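You operate a simulated robot arm through the tools that you are given. There is no shell and no other tool.

You are at the controls of a simulated two-armed robot. One attempt, no reset.

TASK
Rivet the blue plate at both stops and lay it back where it was.
Fine: one stroke a rivet, fingers clear of the ram; slide the nest back out; leave the teal plate alone.

Only the result counts: the job must be done as asked and must still hold three seconds after the hand-in. Knocking over, shifting, dropping, spilling or breaking anything else fails it.

THE ROBOT
Two 6-joint arms with fingered hands on one trunk that stands fixed in place. Base frame: the origin is at the foot of the trunk, x ahead of it, y to its left, z up. Lengths are in m, angles in degrees, forces in N, time in s.
The left shoulder is at [0.02, 0.157, 0.829], the right one opposite. With the tool pointing down near the work surface each hand reaches from about 0.3 to 0.82 m from the base axis, measured 20 degrees to its own side. Payload 4.1 kg a hand.
Tool frame (each hand has its own): the origin (TCP) lies between the finger pads and is the grasp point; the fingertips stand 0.033 m ahead of it; z points along the fingers, y is the line along which they close. Largest opening 0.112 m; the body of the gripper starts 0.039 m behind the TCP. The gripper is a hand of 4 fingers: y runs from the thumb to the fingers, the wrist lies at [-0.016, -0.118, -0.2] in the tool frame.
Orientation is that of the tool frame in the base frame, as a unit quaternion [w, x, y, z]. With the fingers straight down and the wrist toward the robot, the tool's x, y and z point along [0, 1, 0], [1, 0, 0] and [0, 0, -1] of the base frame.

THE INTERFACE
- The arms move only by the tool jog_arm. It takes "left_series", "right_series" or both (then of equal length, played together; a hand with none holds still); each is a list of rows, each an object of numbers (a shift or turn left out is 0): "wx", "wy", "wz": the turn, a rotation vector about the tool's x, y, z in units of 60 degrees (1.0 is 60 degrees); "x", "y", "z": the shift along the tool's x, y, z in units of 100 mm (1.0 is 100 mm). In form: [{"wx": .., "wy": .., "wz": .., "x": .., "y": .., "z": ..}, ...]. A call has 1 to 20 rows; each row is the pose to reach, as a shift and turn from the pose commanded when the call began, along the tool's axes at that moment. A call with a number of a shift or a turn outside -1 to 1 is refused whole. Rows are played at 5 a second. More than 0.05 m and 8.6 degrees between two rows, and nothing of the call is played. A pose out of reach is approached as far as the arm can. The call stops where the force on the tool passes 40 N (or 10 N more than at its start, if that is more) or the arm is blocked; 0.2 s more then pass. In this call time passes only in rows, and 0.2 s behind the last. It gives the time, the measured TCP pose, the force on the tool (base axes), the opening and the grip force at its end, in the units of the frame above (readings bear some noise), with the torque about the TCP (base axes, N m) and any sound that the robot's microphone picked up.
- Cameras (640 x 400 px; columns grow to the right, rows downward): "scene" is now at [0.0544, -0.0365, 1.4669]; the picture's right is [-0.41, -0.91, 0.00], its down [-0.48, 0.22, -0.85] and it looks along [0.78, -0.35, -0.53] (base axes); focal length 324 px, centre (320, 200). "left" rides on the left gripper at [-0.066, -0.089, -0.13] in its tool frame; the picture's right is [-0.79, -0.29, 0.54], its down [0.55, -0.71, 0.44] and it looks along [0.26, 0.64, 0.72] (tool axes); focal length 247 px, centre (320, 200). "right" rides on the right gripper at [0.066, -0.089, -0.13] in its tool frame; the picture's right is [-0.79, 0.29, -0.54], its down [-0.55, -0.71, 0.44] and it looks along [-0.26, 0.64, 0.72] (tool axes); focal length 247 px, centre (320, 200). There is no depth. A picture from a camera that has moved, and an enlarged one, comes with that camera's place and axes in the base frame and with its lens.
- snapshot(camera): a new picture of that camera. It takes no simulated time.
- set_fingers(index, middle, ring, thumb_bend, thumb_turn, hand): sets how far each is bent, from 0 (flat) to 1 (curled in); at 0.3 the hand is open as for a grip, at 0.7 the pads meet at the TCP. One left out holds its place. A second passes; each finger stops where it meets its share of the squeeze, and holds until it gets a number again. It is the only way to open and close the hand. It gives what a move gives, with no picture; readings hold the bend of each and the force on the fingers (four entries, about 0 where the hand has none), thumb and palm. thumb_turn goes from beside the hand (0) to across from the fingers (1), as for a grip.
- head_to(pan, tilt): turns the head with the scene camera to pan (to the left, within 86 degrees either way) and tilt (down, from -29 to 69), counted from straight ahead of the robot. It gives what a move gives.
- close_up(camera, box): a new picture of the part [left, top, right, bottom] of that camera's present view, enlarged. It takes no simulated time.
- job_done(): hands the job in; it is judged then, once.

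Places have to be worked out from the pictures, the camera data and where the tool is seen. Open the grippers and draw the arms clear of the work before you hand the job in, unless the task says otherwise.

The tools are called after "Emit:" by a JSON object that holds its "api" and its "payload". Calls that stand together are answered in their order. jog_arm: Moves the arms, as the interface text tells. Its arguments: {"type":"object","properties":{"left_series":{"type":"array","items":{"type":"object","properties":{"wx":{"type":"number"},"wy":{"type":"number"},"wz":{"type":"number"},"x":{"type":"number"},"y":{"type":"number"},"z":{"type":"number"}}}},"right_series":{"type":"array","items":{"type":"object","properties":{"wx":{"type":"number"},"wy":{"type":"number"},"wz":{"type":"number"},"x":{"type":"number"},"y":{"type":"number"},"z":{"type":"number"}}}}},"required":[]} The other tools are called the same way: set_fingers (index, middle, ring, thumb_bend, thumb_turn, hand) moves the fingers one by one; head_to (pan, tilt) turns the head that bears the scene camera; snapshot (camera) takes a picture; close_up (camera, box) takes an enlarged picture of a part of a camera's view; job_done () hands the job in.

At the start:

```text
time: 0.0
left_eef_pos: [0.3163, -0.06, 1.3012]
left_orientation: [0.001, 0.871, 0.492, 0.001]
left_ft_force: [0.0, -0.2, 0.8]
left_wrist_torque: [-0.02, 0.01, 0.0]
left_gripper_width: 0.1116
left_finger_force: 0.2
left_shape: jaw
left_bend: [0.3, 0.3, 0.3, 0.3, 0.98]
left_finger forces: [0.1, 0.1, 0.0, 0.1, 0.0, 0.1]
right_eef_pos: [0.3065, -0.3498, 1.3022]
right_orientation: [0.0, 0.871, 0.492, 0.0]
right_ft_force: [0.2, 0.9, -0.3]
right_wrist_torque: [-0.01, 0.0, -0.03]
right_gripper_width: 0.1113
right_finger_force: 0.1
right_shape: jaw
right_bend: [0.3, 0.3, 0.3, 0.3, 0.98]
right_finger forces: [0.0, 0.0, 0.0, 0.0, 0.1, 0.0]
head pan, tilt: [-24.1, 31.8]
```

scene: 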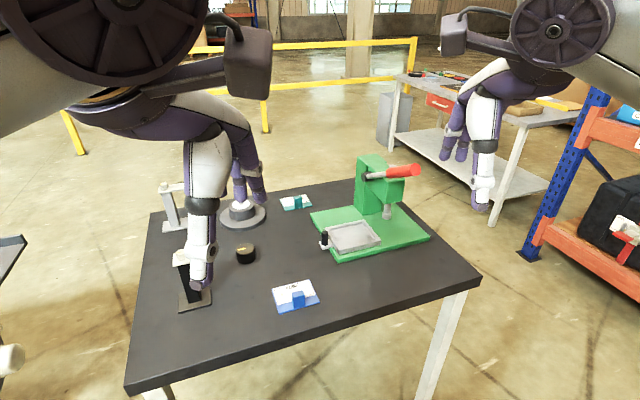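
right: 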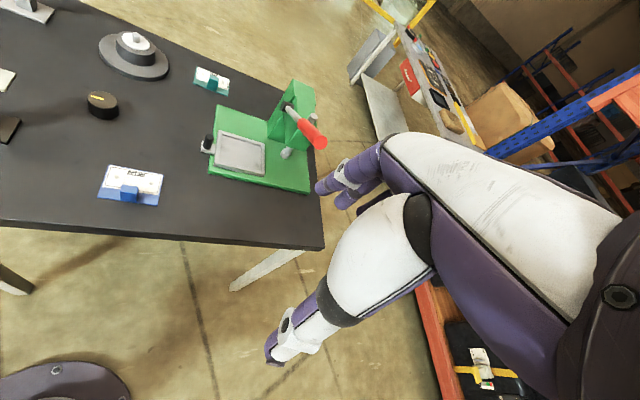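
left: 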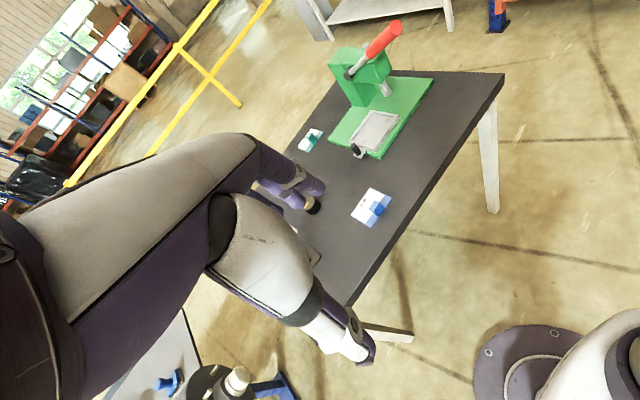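

The pictures show a green press with a red lever, a sliding nest with a black knob, a blue-marked plate and a teal-marked plate. I'll take enlarged views to understand the layout first.

Emit:
{"api": "close_up", "payload": {"camera": "scene", "box": [300, 140, 460, 270]}}

Emit:
{"api": "close_up", "payload": {"camera": "scene", "box": [240, 180, 360, 330]}}

Emit:
{"api": "close_up", "payload": {"camera": "right", "box": [80, 60, 340, 220]}}

Emit:
{"api": "close_up", "payload": {"camera": "left", "box": [280, 10, 460, 240]}}

```text
3.08 times, centred on (380, 205) of scene
camera zoom: at [0.0544, -0.0365, 1.4669], right [-0.41, -0.91, 0.0], down [-0.48, 0.22, -0.85], along [0.78, -0.35, -0.53], focal length 996 px, centre (135, 185)
```

zoom: 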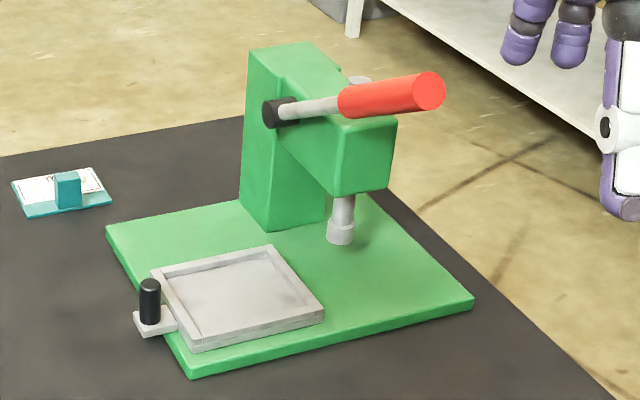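

```text
2.67 times, centred on (300, 255) of scene
camera zoom: at [0.0544, -0.0365, 1.4669], right [-0.41, -0.91, 0.0], down [-0.48, 0.22, -0.85], along [0.78, -0.35, -0.53], focal length 863 px, centre (373, 53)
```

zoom: 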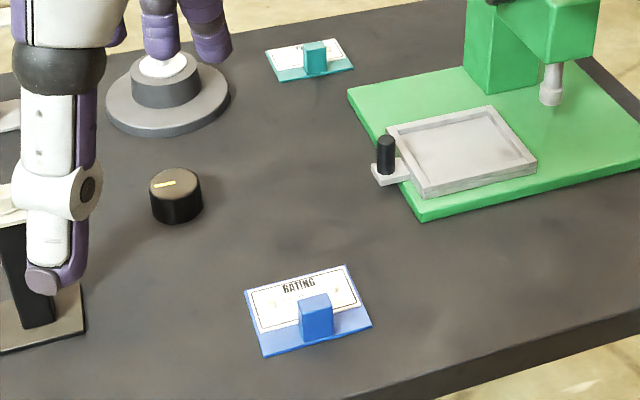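

```text
2.46 times, centred on (210, 140) of right
camera zoom: at [0.2645, -0.2467, 1.432], right [-0.16, -0.83, 0.54], down [-0.89, -0.11, -0.44], along [0.42, -0.55, -0.72], focal length 608 px, centre (591, 348)
```

zoom: 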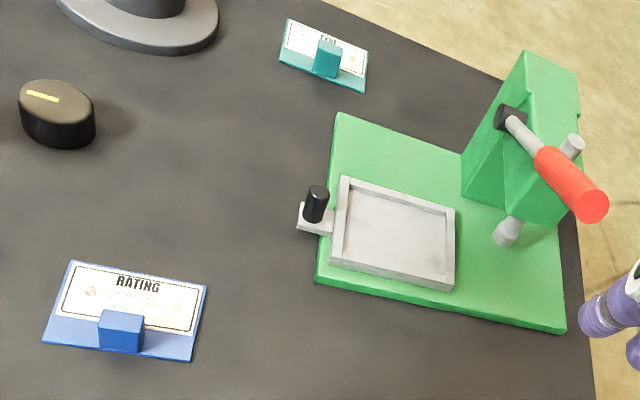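

```text
1.74 times, centred on (370, 125) of left
camera zoom: at [0.205, -0.0705, 1.4314], right [-0.65, -0.53, -0.54], down [-0.32, 0.84, -0.44], along [0.68, -0.11, -0.72], focal length 430 px, centre (233, 330)
```

zoom: 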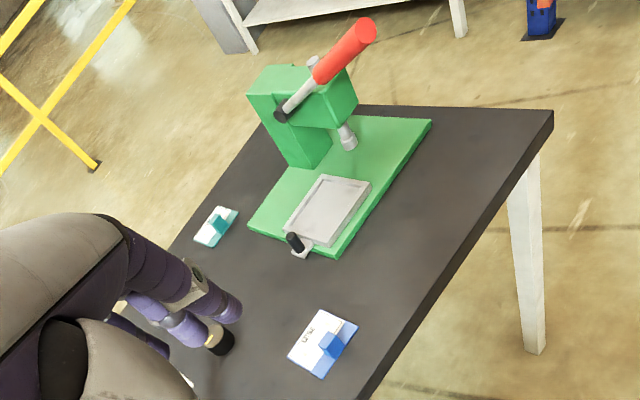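

Triangulating puts the table top near z≈0.85, with the blue plate centred about (0.576, -0.204). I'll square the right hand to the base axes and move it forward, which also gives me a second, closer view.

Emit:
{"api": "jog_arm", "payload": {"right_series": [{"wz": -0.1, "x": 0.15, "y": 0.17, "z": 0.2}, {"wz": -0.2, "x": 0.3, "y": 0.34, "z": 0.4}, {"wz": -0.3, "x": 0.45, "y": 0.5, "z": 0.6}, {"wz": -0.4, "x": 0.6, "y": 0.67, "z": 0.8}, {"wz": -0.517, "x": 0.74, "y": 0.84, "z": 1.0}]}}

Emit:
{"api": "snapshot", "payload": {"camera": "right"}}

Emit:
{"api": "snapshot", "payload": {"camera": "scene"}}

```text
time: 1.2
left_eef_pos: [0.3157, -0.0599, 1.302]
left_orientation: [0.0, 0.87, 0.493, 0.001]
left_ft_force: [-0.6, -0.2, -0.1]
left_wrist_torque: [-0.05, 0.01, 0.06]
left_gripper_width: 0.1116
left_finger_force: 0.0
left_shape: jaw
left_bend: [0.3, 0.3, 0.3, 0.3, 0.98]
left_finger forces: [0.0, 0.0, 0.1, 0.0, 0.0, 0.1]
right_eef_pos: [0.4162, -0.3288, 1.2025]
right_orientation: [0.0, 0.707, 0.707, 0.001]
right_ft_force: [-0.8, -0.2, -0.6]
right_wrist_torque: [-0.03, 0.0, -0.03]
right_gripper_width: 0.1116
right_finger_force: 0.1
right_shape: jaw
right_bend: [0.3, 0.3, 0.3, 0.3, 0.98]
right_finger forces: [0.0, 0.0, 0.0, 0.1, 0.0, 0.0]
head pan, tilt: [-24.1, 31.8]
```

```text
taken
camera right: at [0.3272, -0.2638, 1.3322], right [0.29, -0.79, 0.54], down [-0.71, -0.55, -0.44], along [0.64, -0.26, -0.72], focal length 247 px, centre (320, 200)
```

right: 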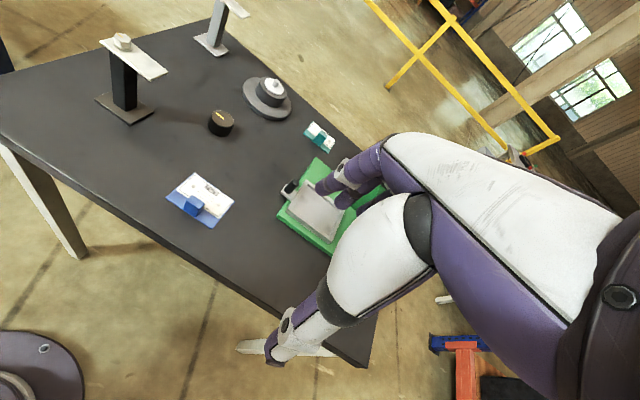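

```text
taken
```

scene: 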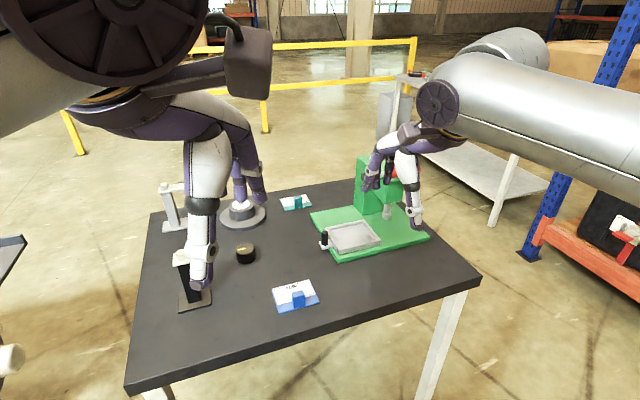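

The right hand is squared up, and the lever grip end triangulates to about (0.58, -0.51, 1.13), the ram tip to about (0.718, -0.557, 0.90) and the nest knob top to about (0.69, -0.335, 0.93). I'll zoom in tighter to fix the plate and nest geometry.

Emit:
{"api": "close_up", "payload": {"camera": "scene", "box": [264, 272, 328, 312]}}

Emit:
{"api": "close_up", "payload": {"camera": "scene", "box": [308, 212, 388, 262]}}

Emit:
{"api": "close_up", "payload": {"camera": "left", "box": [320, 85, 416, 145]}}

Emit:
{"api": "close_up", "payload": {"camera": "left", "box": [340, 180, 404, 220]}}

Emit:
{"api": "close_up", "payload": {"camera": "right", "box": [152, 164, 248, 224]}}

```text
10.00 times, centred on (296, 292) of scene
camera zoom: at [0.054, -0.0365, 1.4669], right [-0.41, -0.91, 0.0], down [-0.48, 0.22, -0.85], along [0.78, -0.35, -0.53], focal length 3236 px, centre (560, -720)
```

zoom: 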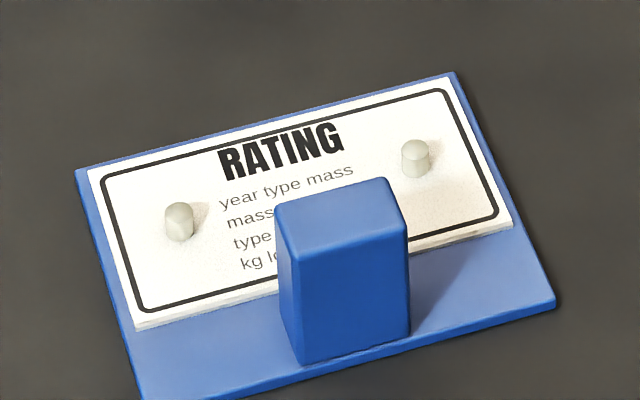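

```text
8.00 times, centred on (348, 237) of scene
camera zoom: at [0.054, -0.0365, 1.4669], right [-0.41, -0.91, 0.0], down [-0.48, 0.22, -0.85], along [0.78, -0.35, -0.53], focal length 2588 px, centre (96, -96)
```

zoom: 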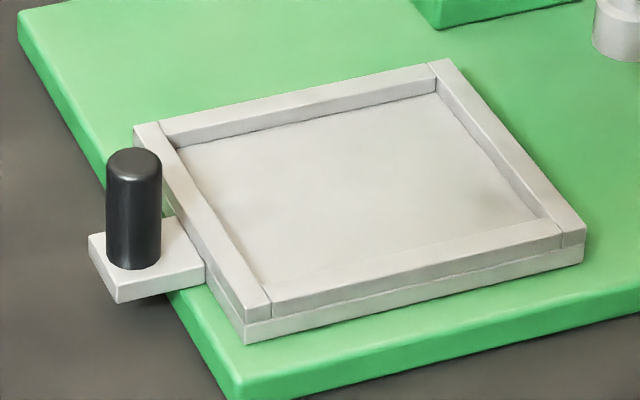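

```text
6.67 times, centred on (368, 115) of left
camera zoom: at [0.2046, -0.0705, 1.4314], right [-0.65, -0.53, -0.54], down [-0.32, 0.84, -0.44], along [0.68, -0.11, -0.72], focal length 1646 px, centre (0, 767)
```

zoom: 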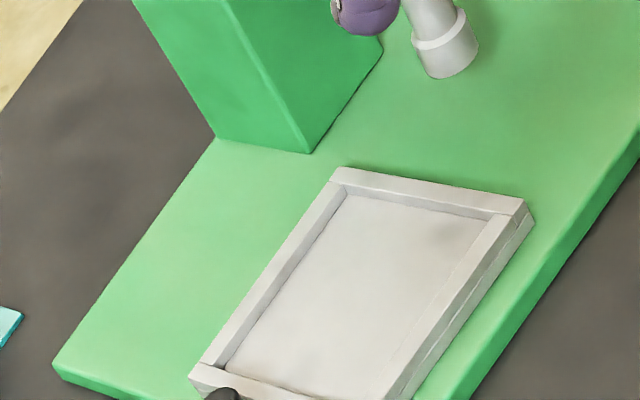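

```text
10.00 times, centred on (372, 200) of left
camera zoom: at [0.2046, -0.0705, 1.4314], right [-0.65, -0.53, -0.54], down [-0.32, 0.84, -0.44], along [0.68, -0.11, -0.72], focal length 2470 px, centre (-200, 200)
```

zoom: 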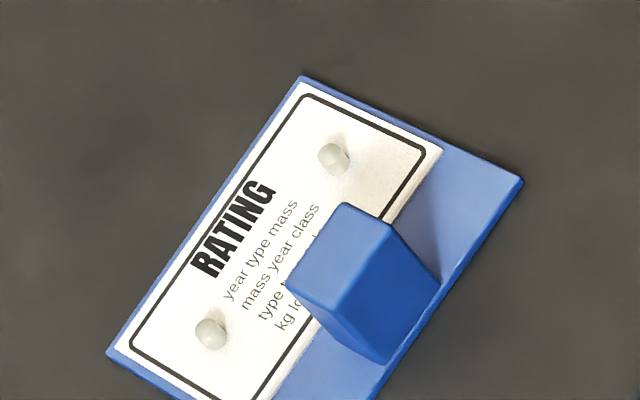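

```text
6.67 times, centred on (200, 194) of right
camera zoom: at [0.3272, -0.2638, 1.3322], right [0.29, -0.79, 0.54], down [-0.71, -0.55, -0.44], along [0.64, -0.26, -0.72], focal length 1646 px, centre (1120, 240)
```

zoom: 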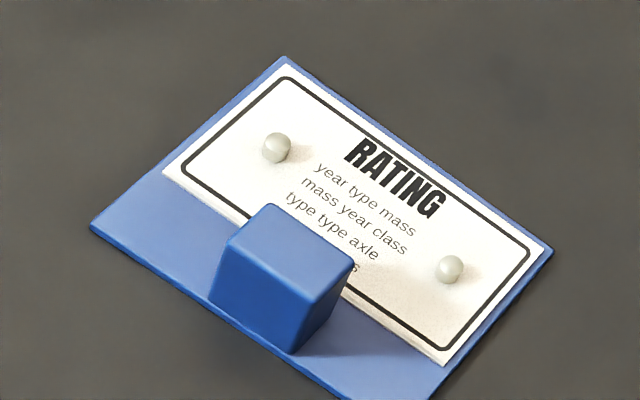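

The plate measures about 0.10×0.08 m with yaw ≈ -4.7°, the handle block is centred about (0.550, -0.204) with its top near z 0.89, and the nest pocket is centred about (0.706, -0.432) at a similar yaw. Next I'll look closely at the hand to see where the fingers would sit relative to the rivets.

Emit:
{"api": "close_up", "payload": {"camera": "scene", "box": [350, 110, 450, 240]}}

Emit:
{"api": "close_up", "payload": {"camera": "left", "box": [240, 0, 480, 150]}}

Emit:
{"api": "close_up", "payload": {"camera": "right", "box": [240, 120, 480, 380]}}

```text
3.08 times, centred on (400, 175) of scene
camera zoom: at [0.054, -0.0365, 1.4669], right [-0.41, -0.91, 0.0], down [-0.48, 0.22, -0.85], along [0.78, -0.35, -0.53], focal length 996 px, centre (74, 277)
```

zoom: 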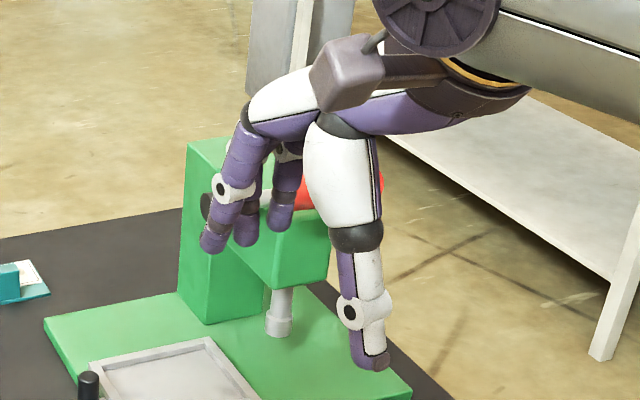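

```text
2.67 times, centred on (360, 75) of left
camera zoom: at [0.2046, -0.0705, 1.4314], right [-0.65, -0.53, -0.54], down [-0.32, 0.84, -0.44], along [0.68, -0.11, -0.72], focal length 659 px, centre (213, 533)
```

zoom: 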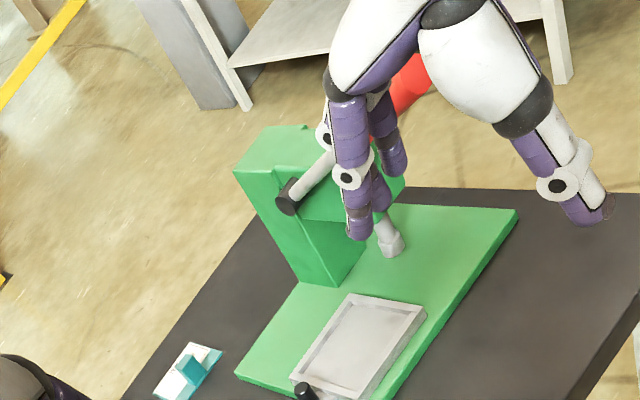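

```text
1.54 times, centred on (360, 250) of right
camera zoom: at [0.3272, -0.2638, 1.3322], right [0.29, -0.79, 0.54], down [-0.71, -0.55, -0.44], along [0.64, -0.26, -0.72], focal length 380 px, centre (258, 123)
```

zoom: 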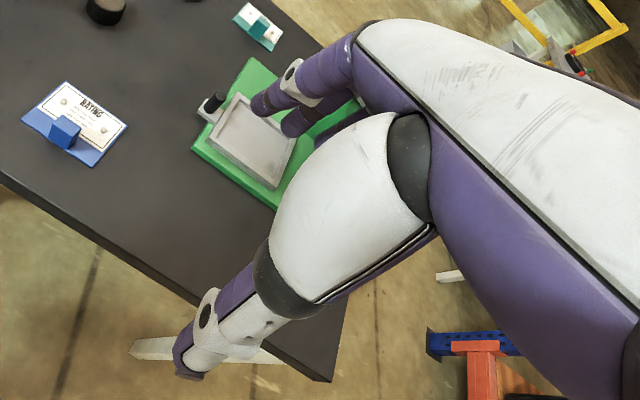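

The fingers sit about ±22 mm apart sideways, so index and ring line up nearly with the rivets at ±30 mm. I'll test a thumb-and-middle pinch in the air, index and ring left open, to see the shape and tip heights.

Emit:
{"api": "set_fingers", "payload": {"hand": "right", "middle": 0.62, "thumb_bend": 0.62}}

Emit:
{"api": "close_up", "payload": {"camera": "scene", "box": [350, 140, 430, 230]}}

Emit:
{"api": "close_up", "payload": {"camera": "left", "box": [340, 0, 490, 100]}}

Emit:
{"api": "close_up", "payload": {"camera": "right", "box": [240, 120, 440, 380]}}

```text
time: 2.2
left_eef_pos: [0.3153, -0.0602, 1.3029]
left_orientation: [0.001, 0.87, 0.492, 0.001]
left_ft_force: [-0.5, 0.4, 0.8]
left_wrist_torque: [0.0, 0.01, 0.0]
left_gripper_width: 0.1115
left_finger_force: 0.1
left_shape: jaw
left_bend: [0.3, 0.3, 0.3, 0.3, 0.98]
left_finger forces: [0.1, 0.0, 0.0, 0.0, 0.1, 0.0]
right_eef_pos: [0.4158, -0.3281, 1.2027]
right_orientation: [0.0, 0.707, 0.707, 0.0]
right_ft_force: [-0.3, -0.9, 0.2]
right_wrist_torque: [0.0, 0.01, 0.0]
right_gripper_width: 0.0691
right_finger_force: 0.0
right_shape: fingers
right_bend: [0.3, 0.62, 0.3, 0.62, 0.98]
right_finger forces: [0.1, 0.1, 0.0, 0.0, 0.0, 0.0]
head pan, tilt: [-24.1, 31.8]
```

```text
4.44 times, centred on (390, 185) of scene
camera zoom: at [0.0544, -0.0365, 1.4669], right [-0.41, -0.91, 0.0], down [-0.48, 0.22, -0.85], along [0.78, -0.35, -0.53], focal length 1438 px, centre (9, 267)
```

zoom: 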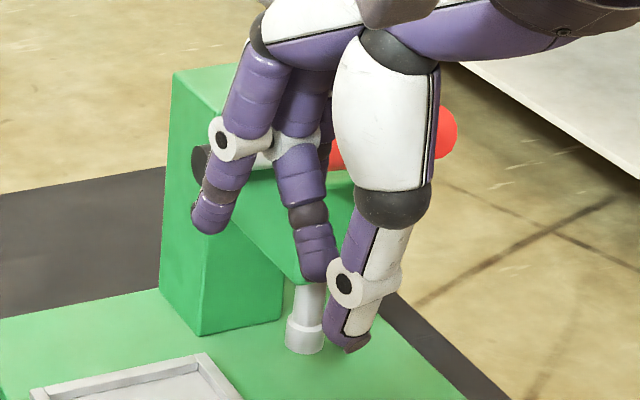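

```text
4.00 times, centred on (415, 50) of left
camera zoom: at [0.205, -0.0705, 1.4314], right [-0.65, -0.53, -0.54], down [-0.32, 0.84, -0.44], along [0.68, -0.11, -0.72], focal length 988 px, centre (-60, 800)
```

zoom: 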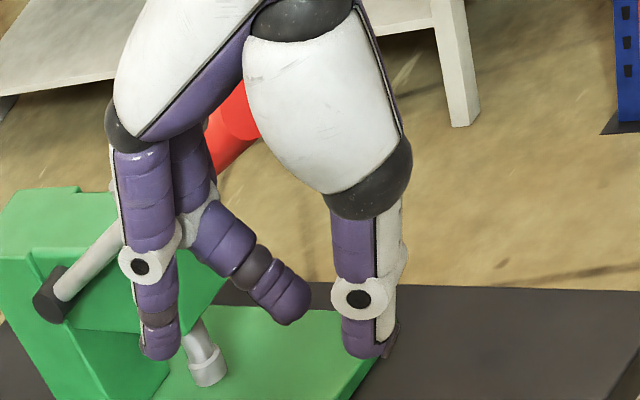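

```text
1.54 times, centred on (340, 250) of right
camera zoom: at [0.3275, -0.2637, 1.3323], right [0.29, -0.79, 0.54], down [-0.71, -0.55, -0.44], along [0.64, -0.26, -0.72], focal length 380 px, centre (289, 123)
```

zoom: 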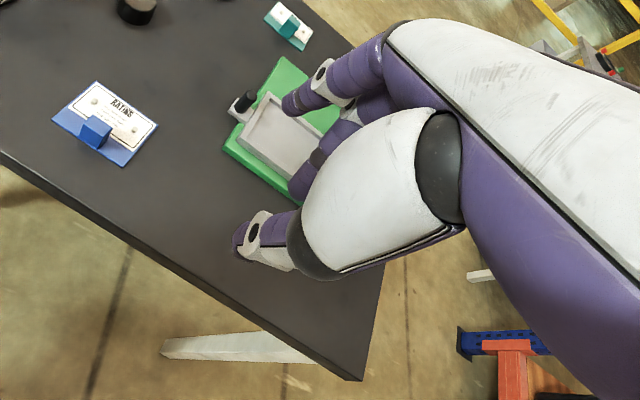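

The non-uniform pinch reads as shape "fingers", with the middle finger curling rather than closing parallel, so a uniform jaw grip looks more trustworthy. I'll restore it and turn the head to see how the right forearm runs, because it must stay clear of the lever.

Emit:
{"api": "set_fingers", "payload": {"hand": "right", "middle": 0.3, "thumb_bend": 0.3}}

Emit:
{"api": "head_to", "payload": {"pan": -60, "tilt": 25}}

Emit:
{"api": "snapshot", "payload": {"camera": "scene"}}

Emit:
{"api": "snapshot", "payload": {"camera": "left"}}

```text
time: 3.2
left_eef_pos: [0.3159, -0.0601, 1.3017]
left_orientation: [0.001, 0.87, 0.492, 0.0]
left_ft_force: [-0.8, 0.0, -0.5]
left_wrist_torque: [-0.04, -0.01, -0.02]
left_gripper_width: 0.1116
left_finger_force: 0.0
left_shape: jaw
left_bend: [0.3, 0.3, 0.3, 0.3, 0.98]
left_finger forces: [0.0, 0.0, 0.0, 0.0, 0.0, 0.0]
right_eef_pos: [0.4165, -0.3292, 1.2015]
right_orientation: [0.0, 0.707, 0.707, 0.0]
right_ft_force: [0.7, -0.5, 0.0]
right_wrist_torque: [0.02, 0.0, 0.01]
right_gripper_width: 0.1124
right_finger_force: 0.0
right_shape: fingers
right_bend: [0.3, 0.3, 0.3, 0.3, 0.98]
right_finger forces: [0.1, 0.0, 0.0, 0.1, 0.1, 0.1]
head pan, tilt: [-24.1, 31.8]
```

```text
time: 4.2
left_eef_pos: [0.3156, -0.0599, 1.3024]
left_orientation: [0.001, 0.87, 0.492, 0.0]
left_ft_force: [-0.4, -0.5, 0.1]
left_wrist_torque: [-0.02, 0.01, -0.01]
left_gripper_width: 0.1117
left_finger_force: 0.1
left_shape: jaw
left_bend: [0.3, 0.3, 0.3, 0.3, 0.98]
left_finger forces: [0.0, 0.0, 0.0, 0.1, 0.1, 0.1]
right_eef_pos: [0.4154, -0.3288, 1.2019]
right_orientation: [0.0, 0.707, 0.707, 0.0]
right_ft_force: [0.9, -0.7, -0.3]
right_wrist_torque: [0.0, 0.01, -0.03]
right_gripper_width: 0.1124
right_finger_force: 0.0
right_shape: fingers
right_bend: [0.3, 0.3, 0.3, 0.3, 0.98]
right_finger forces: [0.1, 0.0, 0.0, 0.1, 0.0, 0.0]
head pan, tilt: [-60.0, 25.0]
```

```text
taken
```

scene: 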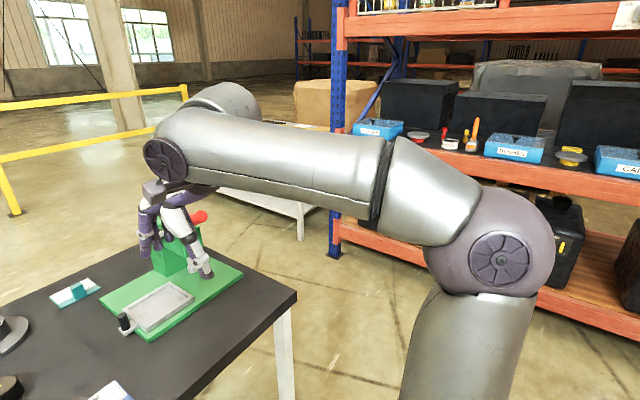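

```text
taken
camera left: at [0.205, -0.0705, 1.4314], right [-0.65, -0.53, -0.54], down [-0.32, 0.84, -0.44], along [0.68, -0.11, -0.72], focal length 247 px, centre (320, 200)
```

left: 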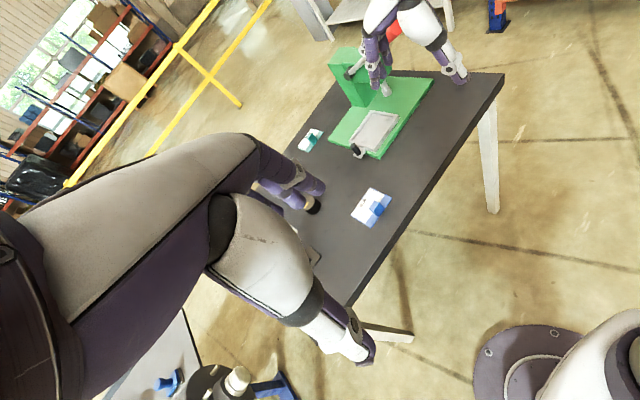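

The right elbow sits out to the right with the forearm high, so a wrist-toward-robot grip at the nest would bring the wrist close to the lever. I'll rotate the hand so the wrist lies on the +y side, gripping the block across y, and first move the left hand out of the way.

Emit:
{"api": "jog_arm", "payload": {"left_series": [{"x": 0.19, "y": -0.11}, {"x": 0.38, "y": -0.23}, {"x": 0.57, "y": -0.34}, {"x": 0.76, "y": -0.46}, {"x": 0.95, "y": -0.57}]}}

Emit:
{"api": "head_to", "payload": {"pan": -24.1, "tilt": 31.8}}

Emit:
{"api": "set_fingers", "payload": {"hand": "right", "index": 0.3, "middle": 0.3, "ring": 0.3, "thumb_bend": 0.3, "thumb_turn": 1.0}}

Emit:
{"api": "snapshot", "payload": {"camera": "scene"}}

```text
time: 5.4
left_eef_pos: [0.3156, 0.0512, 1.2999]
left_orientation: [0.0, 0.87, 0.493, 0.001]
left_ft_force: [-0.6, 0.1, 1.0]
left_wrist_torque: [0.0, -0.01, 0.02]
left_gripper_width: 0.1116
left_finger_force: 0.0
left_shape: jaw
left_bend: [0.3, 0.3, 0.3, 0.3, 0.98]
left_finger forces: [0.0, 0.0, 0.1, 0.0, 0.0, 0.0]
right_eef_pos: [0.4156, -0.3288, 1.2013]
right_orientation: [0.001, 0.707, 0.707, 0.0]
right_ft_force: [0.0, -0.8, -0.2]
right_wrist_torque: [0.01, -0.01, -0.01]
right_gripper_width: 0.1128
right_finger_force: 0.1
right_shape: fingers
right_bend: [0.3, 0.3, 0.3, 0.3, 0.98]
right_finger forces: [0.0, 0.1, 0.0, 0.1, 0.0, 0.0]
head pan, tilt: [-60.0, 25.0]
```

```text
time: 6.4
left_eef_pos: [0.3153, 0.0511, 1.3016]
left_orientation: [0.001, 0.871, 0.491, -0.001]
left_ft_force: [0.1, 0.0, -0.2]
left_wrist_torque: [-0.01, -0.03, 0.0]
left_gripper_width: 0.1117
left_finger_force: 0.1
left_shape: jaw
left_bend: [0.3, 0.3, 0.3, 0.3, 0.98]
left_finger forces: [0.1, 0.0, 0.1, 0.0, 0.0, 0.0]
right_eef_pos: [0.4164, -0.329, 1.2026]
right_orientation: [0.0, 0.707, 0.708, 0.0]
right_ft_force: [0.4, -1.0, -0.6]
right_wrist_torque: [0.01, -0.02, -0.02]
right_gripper_width: 0.1125
right_finger_force: 0.1
right_shape: fingers
right_bend: [0.3, 0.3, 0.3, 0.3, 0.98]
right_finger forces: [0.0, 0.0, 0.0, 0.0, 0.0, 0.0]
head pan, tilt: [-24.1, 31.8]
```

```text
time: 7.4
left_eef_pos: [0.3148, 0.0518, 1.3014]
left_orientation: [0.001, 0.87, 0.493, 0.0]
left_ft_force: [0.3, 0.5, -0.4]
left_wrist_torque: [-0.01, -0.01, -0.02]
left_gripper_width: 0.1117
left_finger_force: 0.2
left_shape: jaw
left_bend: [0.3, 0.3, 0.3, 0.3, 0.98]
left_finger forces: [0.1, 0.1, 0.1, 0.1, 0.0, 0.0]
right_eef_pos: [0.4155, -0.3286, 1.2016]
right_orientation: [-0.001, 0.707, 0.707, 0.001]
right_ft_force: [0.8, 1.3, -0.4]
right_wrist_torque: [0.05, 0.0, 0.01]
right_gripper_width: 0.1124
right_finger_force: 0.0
right_shape: fingers
right_bend: [0.3, 0.3, 0.3, 0.3, 0.97]
right_finger forces: [0.0, 0.1, 0.1, 0.0, 0.1, 0.0]
head pan, tilt: [-24.1, 31.8]
```

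```text
taken
```

scene: 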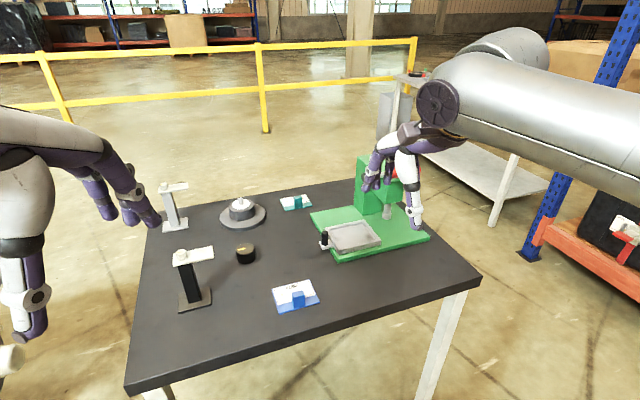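

The left hand is clear and the table is fully visible. I'll swing the right hand 60° about its axis while moving toward the plate, staying high.

Emit:
{"api": "jog_arm", "payload": {"right_series": [{"wz": 0.125, "x": 0.12, "y": 0.1, "z": 0.0}, {"wz": 0.25, "x": 0.25, "y": 0.2, "z": 0.1}, {"wz": 0.375, "x": 0.37, "y": 0.3, "z": 0.15}, {"wz": 0.5, "x": 0.5, "y": 0.42, "z": 0.2}, {"wz": 0.625, "x": 0.62, "y": 0.53, "z": 0.3}, {"wz": 0.75, "x": 0.75, "y": 0.64, "z": 0.4}, {"wz": 0.875, "x": 0.87, "y": 0.75, "z": 0.45}, {"wz": 1.0, "x": 1.0, "y": 0.85, "z": 0.5}]}}

Emit:
{"api": "snapshot", "payload": {"camera": "scene"}}

Emit:
{"api": "snapshot", "payload": {"camera": "right"}}

```text
time: 9.2
left_eef_pos: [0.3147, 0.0517, 1.3002]
left_orientation: [0.001, 0.87, 0.493, -0.001]
left_ft_force: [0.3, -0.2, 0.2]
left_wrist_torque: [0.0, -0.03, 0.02]
left_gripper_width: 0.1115
left_finger_force: 0.1
left_shape: jaw
left_bend: [0.3, 0.3, 0.3, 0.3, 0.98]
left_finger forces: [0.0, 0.0, 0.0, 0.0, 0.1, 0.0]
right_eef_pos: [0.5011, -0.2286, 1.1525]
right_orientation: [0.0, 0.966, 0.257, 0.001]
right_ft_force: [-0.7, -0.4, -0.4]
right_wrist_torque: [0.02, -0.02, -0.01]
right_gripper_width: 0.1125
right_finger_force: 0.0
right_shape: fingers
right_bend: [0.3, 0.3, 0.3, 0.3, 0.97]
right_finger forces: [0.1, 0.0, 0.1, 0.0, 0.1, 0.1]
head pan, tilt: [-24.1, 31.8]
```

```text
taken
```

scene: 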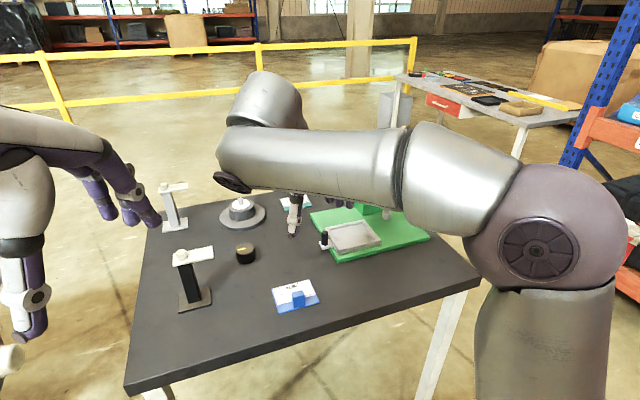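

```text
taken
camera right: at [0.5146, -0.1197, 1.2822], right [-0.55, -0.64, 0.54], down [-0.83, 0.34, -0.44], along [0.1, -0.69, -0.72], focal length 247 px, centre (320, 200)
```

right: 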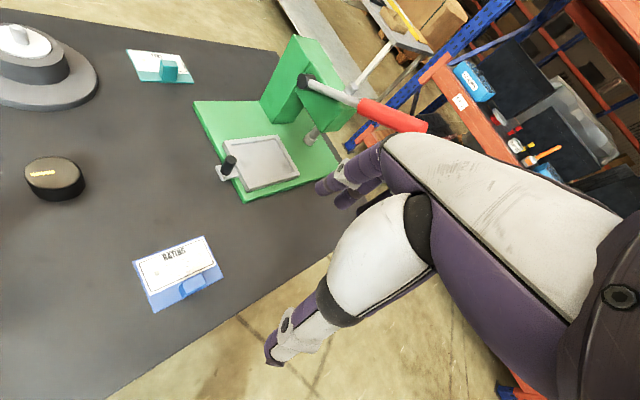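

The forearm now blocks part of the scene view, but the right camera sees the plate, nest, ram and lever from a good new angle. I'll zoom in there for accurate triangulation.

Emit:
{"api": "close_up", "payload": {"camera": "right", "box": [200, 110, 328, 210]}}

Emit:
{"api": "close_up", "payload": {"camera": "right", "box": [120, 220, 248, 320]}}

Emit:
{"api": "close_up", "payload": {"camera": "right", "box": [250, 30, 442, 160]}}

Emit:
{"api": "snapshot", "payload": {"camera": "left"}}

```text
4.00 times, centred on (264, 160) of right
camera zoom: at [0.5146, -0.1197, 1.2822], right [-0.55, -0.64, 0.54], down [-0.83, 0.34, -0.44], along [0.1, -0.69, -0.72], focal length 988 px, centre (544, 360)
```

zoom: 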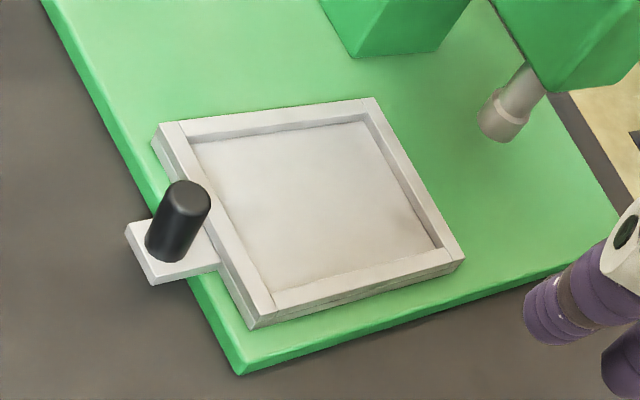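

```text
4.00 times, centred on (184, 270) of right
camera zoom: at [0.5146, -0.1197, 1.2822], right [-0.55, -0.64, 0.54], down [-0.83, 0.34, -0.44], along [0.1, -0.69, -0.72], focal length 988 px, centre (864, -80)
```

zoom: 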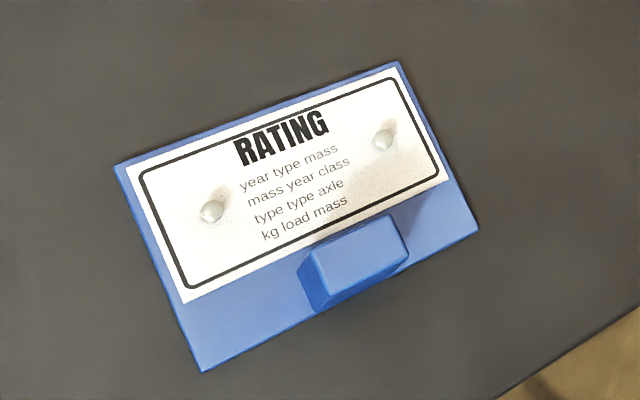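

```text
3.08 times, centred on (346, 95) of right
camera zoom: at [0.5146, -0.1197, 1.2822], right [-0.55, -0.64, 0.54], down [-0.83, 0.34, -0.44], along [0.1, -0.69, -0.72], focal length 760 px, centre (240, 523)
```

zoom: 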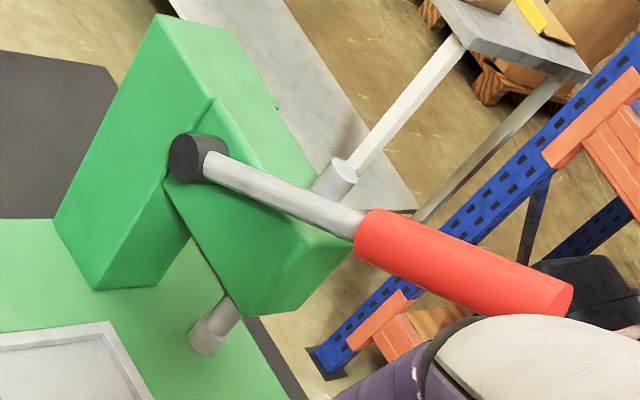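

```text
taken
camera left: at [0.2046, 0.04, 1.4312], right [-0.65, -0.53, -0.54], down [-0.32, 0.84, -0.44], along [0.68, -0.11, -0.72], focal length 247 px, centre (320, 200)
```

left: 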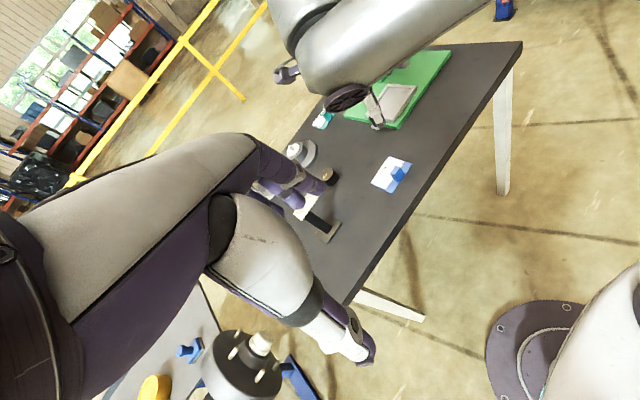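

The right-scene baseline gives consistent results: plate top z≈0.858, block top centre ≈(0.547, -0.202, 0.895), nest centre ≈(0.699, -0.428) with rim ≈0.884, all at yaw ≈ -4.2°. I'll finish the turn to −94° and hover above the block.

Emit:
{"api": "jog_arm", "payload": {"right_series": [{"wz": 0.11, "x": 0.1, "y": 0.0, "z": 0.2}, {"wz": 0.22, "x": 0.2, "y": -0.01, "z": 0.4}, {"wz": 0.34, "x": 0.3, "y": -0.02, "z": 0.6}, {"wz": 0.45, "x": 0.4, "y": -0.02, "z": 0.8}, {"wz": 0.567, "x": 0.497, "y": -0.025, "z": 0.97}]}}

Emit:
{"api": "snapshot", "payload": {"camera": "scene"}}

Emit:
{"api": "snapshot", "payload": {"camera": "right"}}

Emit:
{"api": "snapshot", "payload": {"camera": "left"}}

```text
time: 10.4
left_eef_pos: [0.3134, 0.0506, 1.3019]
left_orientation: [0.001, 0.871, 0.492, 0.0]
left_ft_force: [-0.8, 0.1, 0.6]
left_wrist_torque: [0.02, -0.06, 0.04]
left_gripper_width: 0.1121
left_finger_force: 0.0
left_shape: jaw
left_bend: [0.3, 0.3, 0.3, 0.3, 0.98]
left_finger forces: [0.0, 0.0, 0.1, 0.1, 0.1, 0.0]
right_eef_pos: [0.5429, -0.2025, 1.0556]
right_orientation: [0.0, 0.999, -0.037, 0.001]
right_ft_force: [-0.7, 0.2, 0.3]
right_wrist_torque: [0.03, -0.03, 0.02]
right_gripper_width: 0.1128
right_finger_force: 0.0
right_shape: fingers
right_bend: [0.3, 0.3, 0.3, 0.3, 0.97]
right_finger forces: [0.1, 0.0, 0.1, 0.0, 0.0, 0.0]
head pan, tilt: [-24.1, 31.8]
```

```text
taken
```

scene: 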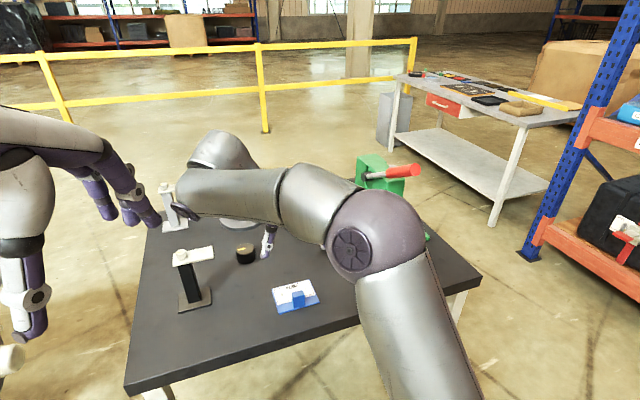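

```text
taken
camera right: at [0.6151, -0.1182, 1.1854], right [-0.81, -0.23, 0.54], down [-0.5, 0.75, -0.44], along [-0.3, -0.62, -0.72], focal length 247 px, centre (320, 200)
```

right: 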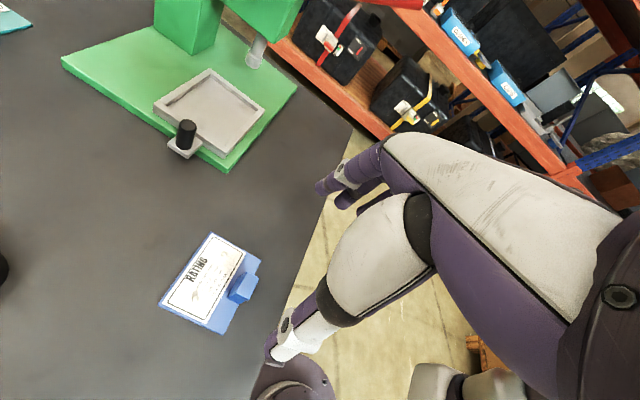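

```text
taken
camera left: at [0.2046, 0.0402, 1.4312], right [-0.65, -0.53, -0.54], down [-0.32, 0.84, -0.44], along [0.68, -0.11, -0.72], focal length 247 px, centre (320, 200)
```

left: 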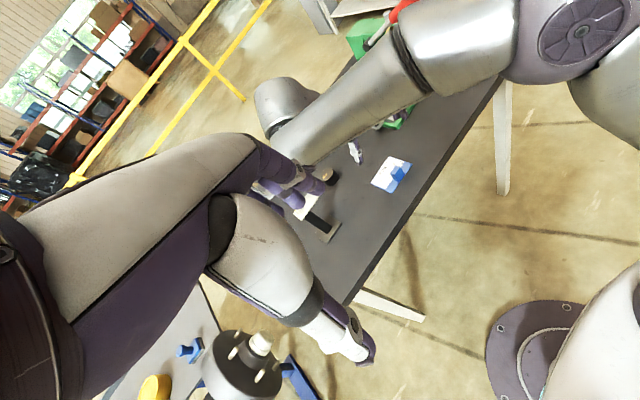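

The hand hovers at (0.543, -0.2025, 1.056) with yaw ≈ -94°. I'll lower 95 mm, so the fingertips stay above the block top, and check alignment.

Emit:
{"api": "jog_arm", "payload": {"right_series": [{"z": 0.2}, {"z": 0.4}, {"z": 0.6}, {"z": 0.8}, {"z": 0.95}]}}

Emit:
{"api": "snapshot", "payload": {"camera": "scene"}}

Emit:
{"api": "snapshot", "payload": {"camera": "right"}}

Emit:
{"api": "snapshot", "payload": {"camera": "left"}}

```text
time: 11.6
left_eef_pos: [0.3148, 0.0515, 1.3013]
left_orientation: [0.001, 0.87, 0.493, 0.0]
left_ft_force: [0.2, 0.7, 1.0]
left_wrist_torque: [0.04, -0.03, 0.0]
left_gripper_width: 0.1119
left_finger_force: 0.1
left_shape: jaw
left_bend: [0.3, 0.3, 0.3, 0.3, 0.98]
left_finger forces: [0.0, 0.0, 0.0, 0.1, 0.1, 0.1]
right_eef_pos: [0.5435, -0.2017, 0.9604]
right_orientation: [0.0, 0.999, -0.035, 0.0]
right_ft_force: [-0.1, 0.4, 0.3]
right_wrist_torque: [0.03, -0.02, 0.0]
right_gripper_width: 0.1127
right_finger_force: 0.0
right_shape: fingers
right_bend: [0.3, 0.3, 0.3, 0.3, 0.97]
right_finger forces: [0.0, 0.0, 0.0, 0.0, 0.0, 0.0]
head pan, tilt: [-24.1, 31.8]
```

```text
taken
```

scene: 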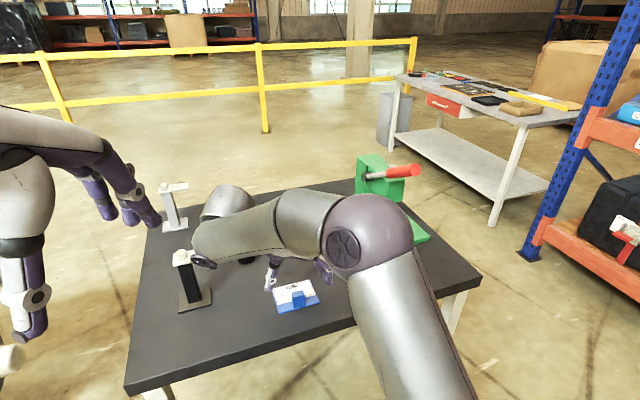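

```text
taken
camera right: at [0.6163, -0.1174, 1.0903], right [-0.81, -0.23, 0.54], down [-0.5, 0.75, -0.44], along [-0.3, -0.62, -0.72], focal length 247 px, centre (320, 200)
```

right: 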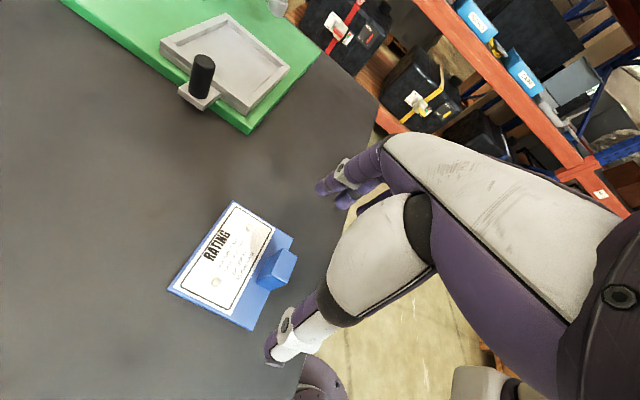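

```text
taken
camera left: at [0.2049, 0.0403, 1.4312], right [-0.65, -0.53, -0.54], down [-0.32, 0.84, -0.44], along [0.68, -0.11, -0.72], focal length 247 px, centre (320, 200)
```

left: 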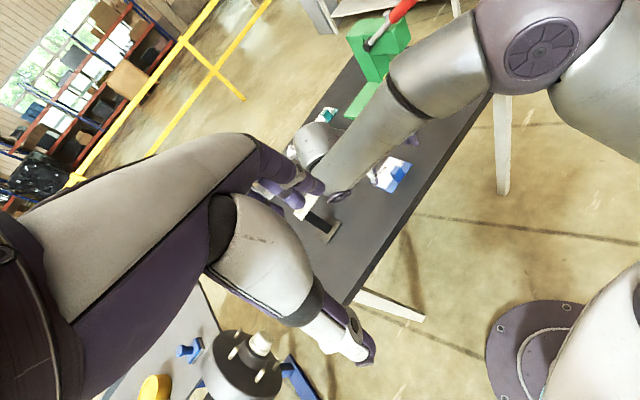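

The wrist housing is coming close to the post with the small plate on its left side. Before lowering further I'll check that clearance with close-ups.

Emit:
{"api": "close_up", "payload": {"camera": "scene", "box": [150, 170, 350, 330]}}

Emit:
{"api": "close_up", "payload": {"camera": "left", "box": [270, 90, 430, 250]}}

Emit:
{"api": "close_up", "payload": {"camera": "right", "box": [150, 150, 350, 380]}}

```text
2.50 times, centred on (250, 250) of scene
camera zoom: at [0.0543, -0.0365, 1.4669], right [-0.41, -0.91, 0.0], down [-0.48, 0.22, -0.85], along [0.78, -0.35, -0.53], focal length 809 px, centre (495, 75)
```

zoom: 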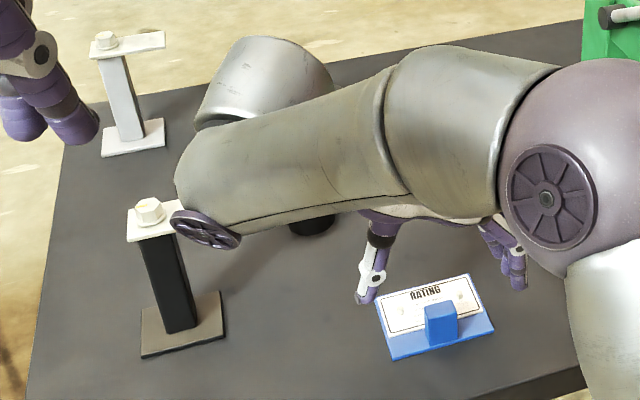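

```text
2.50 times, centred on (350, 170) of left
camera zoom: at [0.2049, 0.0403, 1.4312], right [-0.65, -0.53, -0.54], down [-0.32, 0.84, -0.44], along [0.68, -0.11, -0.72], focal length 617 px, centre (245, 275)
```

zoom: 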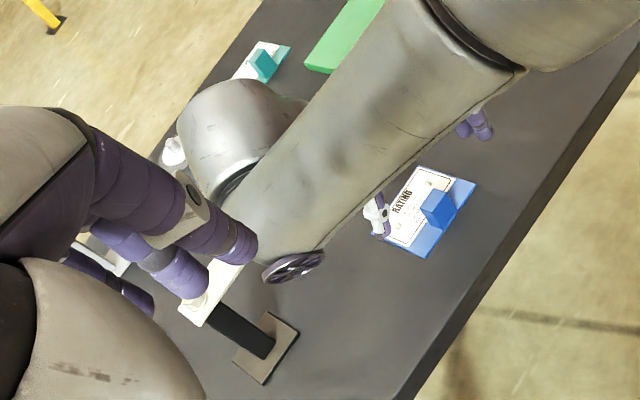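

```text
1.74 times, centred on (250, 265) of right
camera zoom: at [0.6163, -0.1174, 1.0903], right [-0.81, -0.23, 0.54], down [-0.5, 0.75, -0.44], along [-0.3, -0.62, -0.72], focal length 430 px, centre (442, 87)
```

zoom: 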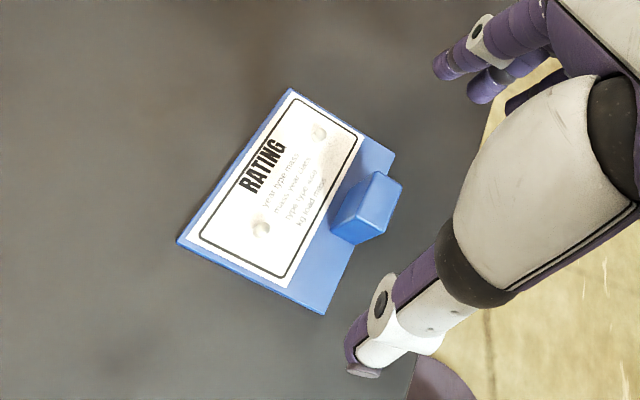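

Triangulating the wrist housing puts it around x 0.45–0.55, at least 0.1 m from the post at x≈0.665, so it is clear. The block is centred between thumb and fingers, so I'll descend the last 59 mm.

Emit:
{"api": "jog_arm", "payload": {"right_series": [{"z": 0.12}, {"z": 0.24}, {"z": 0.36}, {"z": 0.48}, {"z": 0.59}]}}

Emit:
{"api": "close_up", "payload": {"camera": "scene", "box": [230, 240, 350, 330]}}

Emit:
{"api": "close_up", "payload": {"camera": "right", "box": [200, 150, 400, 380]}}

Emit:
{"api": "close_up", "payload": {"camera": "left", "box": [350, 130, 430, 210]}}

```text
time: 12.8
left_eef_pos: [0.3158, 0.0514, 1.3009]
left_orientation: [0.001, 0.87, 0.492, -0.001]
left_ft_force: [0.2, 0.1, -0.3]
left_wrist_torque: [0.01, -0.01, 0.01]
left_gripper_width: 0.1118
left_finger_force: 0.1
left_shape: jaw
left_bend: [0.3, 0.3, 0.3, 0.3, 0.98]
left_finger forces: [0.0, 0.1, 0.0, 0.1, 0.0, 0.0]
right_eef_pos: [0.5436, -0.2017, 0.9014]
right_orientation: [0.0, 0.999, -0.037, 0.001]
right_ft_force: [-1.2, -0.6, 0.8]
right_wrist_torque: [0.01, -0.01, 0.0]
right_gripper_width: 0.1127
right_finger_force: 0.0
right_shape: fingers
right_bend: [0.3, 0.3, 0.3, 0.3, 0.97]
right_finger forces: [0.1, 0.0, 0.0, 0.1, 0.0, 0.1]
head pan, tilt: [-24.1, 31.8]
```

```text
4.44 times, centred on (290, 285) of scene
camera zoom: at [0.0544, -0.0365, 1.4669], right [-0.41, -0.91, 0.0], down [-0.48, 0.22, -0.85], along [0.78, -0.35, -0.53], focal length 1438 px, centre (453, -178)
```

zoom: 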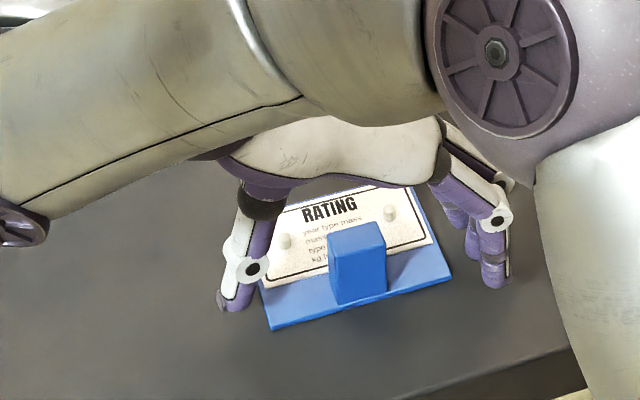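

```text
1.74 times, centred on (300, 265) of right
camera zoom: at [0.6161, -0.1182, 1.0308], right [-0.81, -0.23, 0.54], down [-0.5, 0.75, -0.44], along [-0.3, -0.62, -0.72], focal length 430 px, centre (355, 87)
```

zoom: 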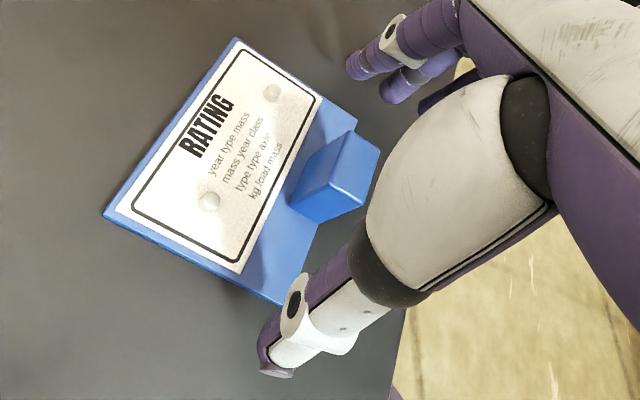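

```text
5.00 times, centred on (390, 170) of left
camera zoom: at [0.2049, 0.0403, 1.4312], right [-0.65, -0.53, -0.54], down [-0.32, 0.84, -0.44], along [0.68, -0.11, -0.72], focal length 1235 px, centre (-30, 350)
```

zoom: 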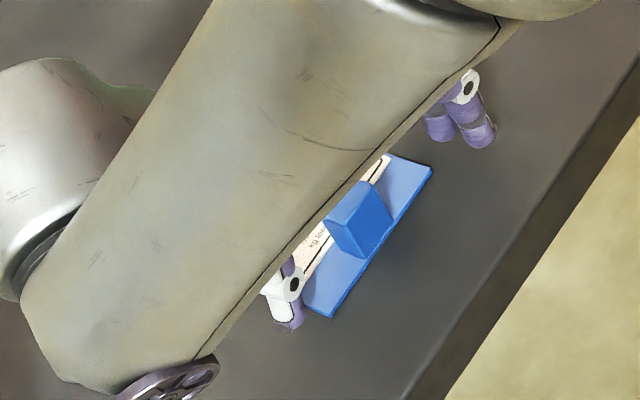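

Thumb and fingers straddle the block with tips just above rivet height. I'll close all digits together on the block.

Emit:
{"api": "set_fingers", "payload": {"hand": "right", "index": 0.8, "middle": 0.8, "ring": 0.8, "thumb_bend": 0.8, "thumb_turn": 1.0}}

Emit:
{"api": "close_up", "payload": {"camera": "scene", "box": [230, 240, 350, 330]}}

Emit:
{"api": "close_up", "payload": {"camera": "right", "box": [200, 150, 400, 380]}}

```text
time: 13.8
left_eef_pos: [0.315, 0.0512, 1.3021]
left_orientation: [0.001, 0.87, 0.493, 0.0]
left_ft_force: [-0.6, 0.0, -0.2]
left_wrist_torque: [-0.03, 0.01, 0.04]
left_gripper_width: 0.1117
left_finger_force: 0.0
left_shape: jaw
left_bend: [0.3, 0.3, 0.3, 0.3, 0.98]
left_finger forces: [0.0, 0.1, 0.0, 0.0, 0.0, 0.1]
right_eef_pos: [0.544, -0.2011, 0.9006]
right_orientation: [-0.001, 0.999, -0.036, 0.0]
right_ft_force: [-0.8, 1.6, 1.7]
right_wrist_torque: [-0.12, -0.11, 0.08]
right_gripper_width: 0.024
right_finger_force: 17.7
right_shape: fingers
right_bend: [0.56, 0.79, 0.8, 0.68, 1.0]
right_finger forces: [11.6, 7.2, 0.1, 0.0, 16.0, 0.0]
head pan, tilt: [-24.1, 31.8]
```

```text
4.44 times, centred on (290, 285) of scene
camera zoom: at [0.0544, -0.0365, 1.4669], right [-0.41, -0.91, 0.0], down [-0.48, 0.22, -0.85], along [0.78, -0.35, -0.53], focal length 1438 px, centre (453, -178)
```

zoom: 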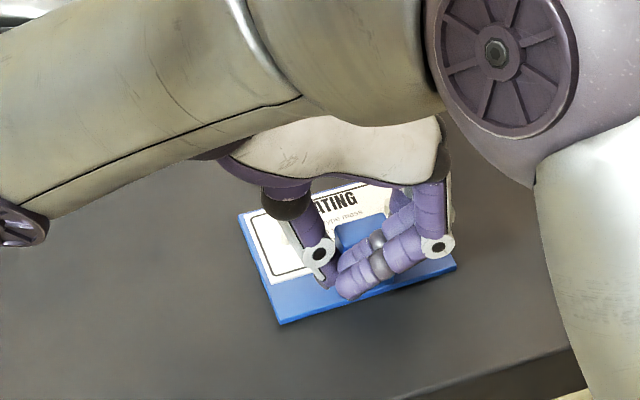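

```text
1.74 times, centred on (300, 265) of right
camera zoom: at [0.6161, -0.118, 1.0312], right [-0.81, -0.23, 0.54], down [-0.5, 0.75, -0.44], along [-0.3, -0.62, -0.72], focal length 430 px, centre (355, 87)
```

zoom: 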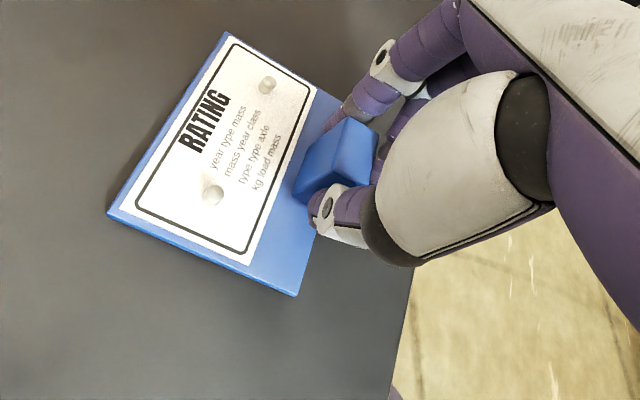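

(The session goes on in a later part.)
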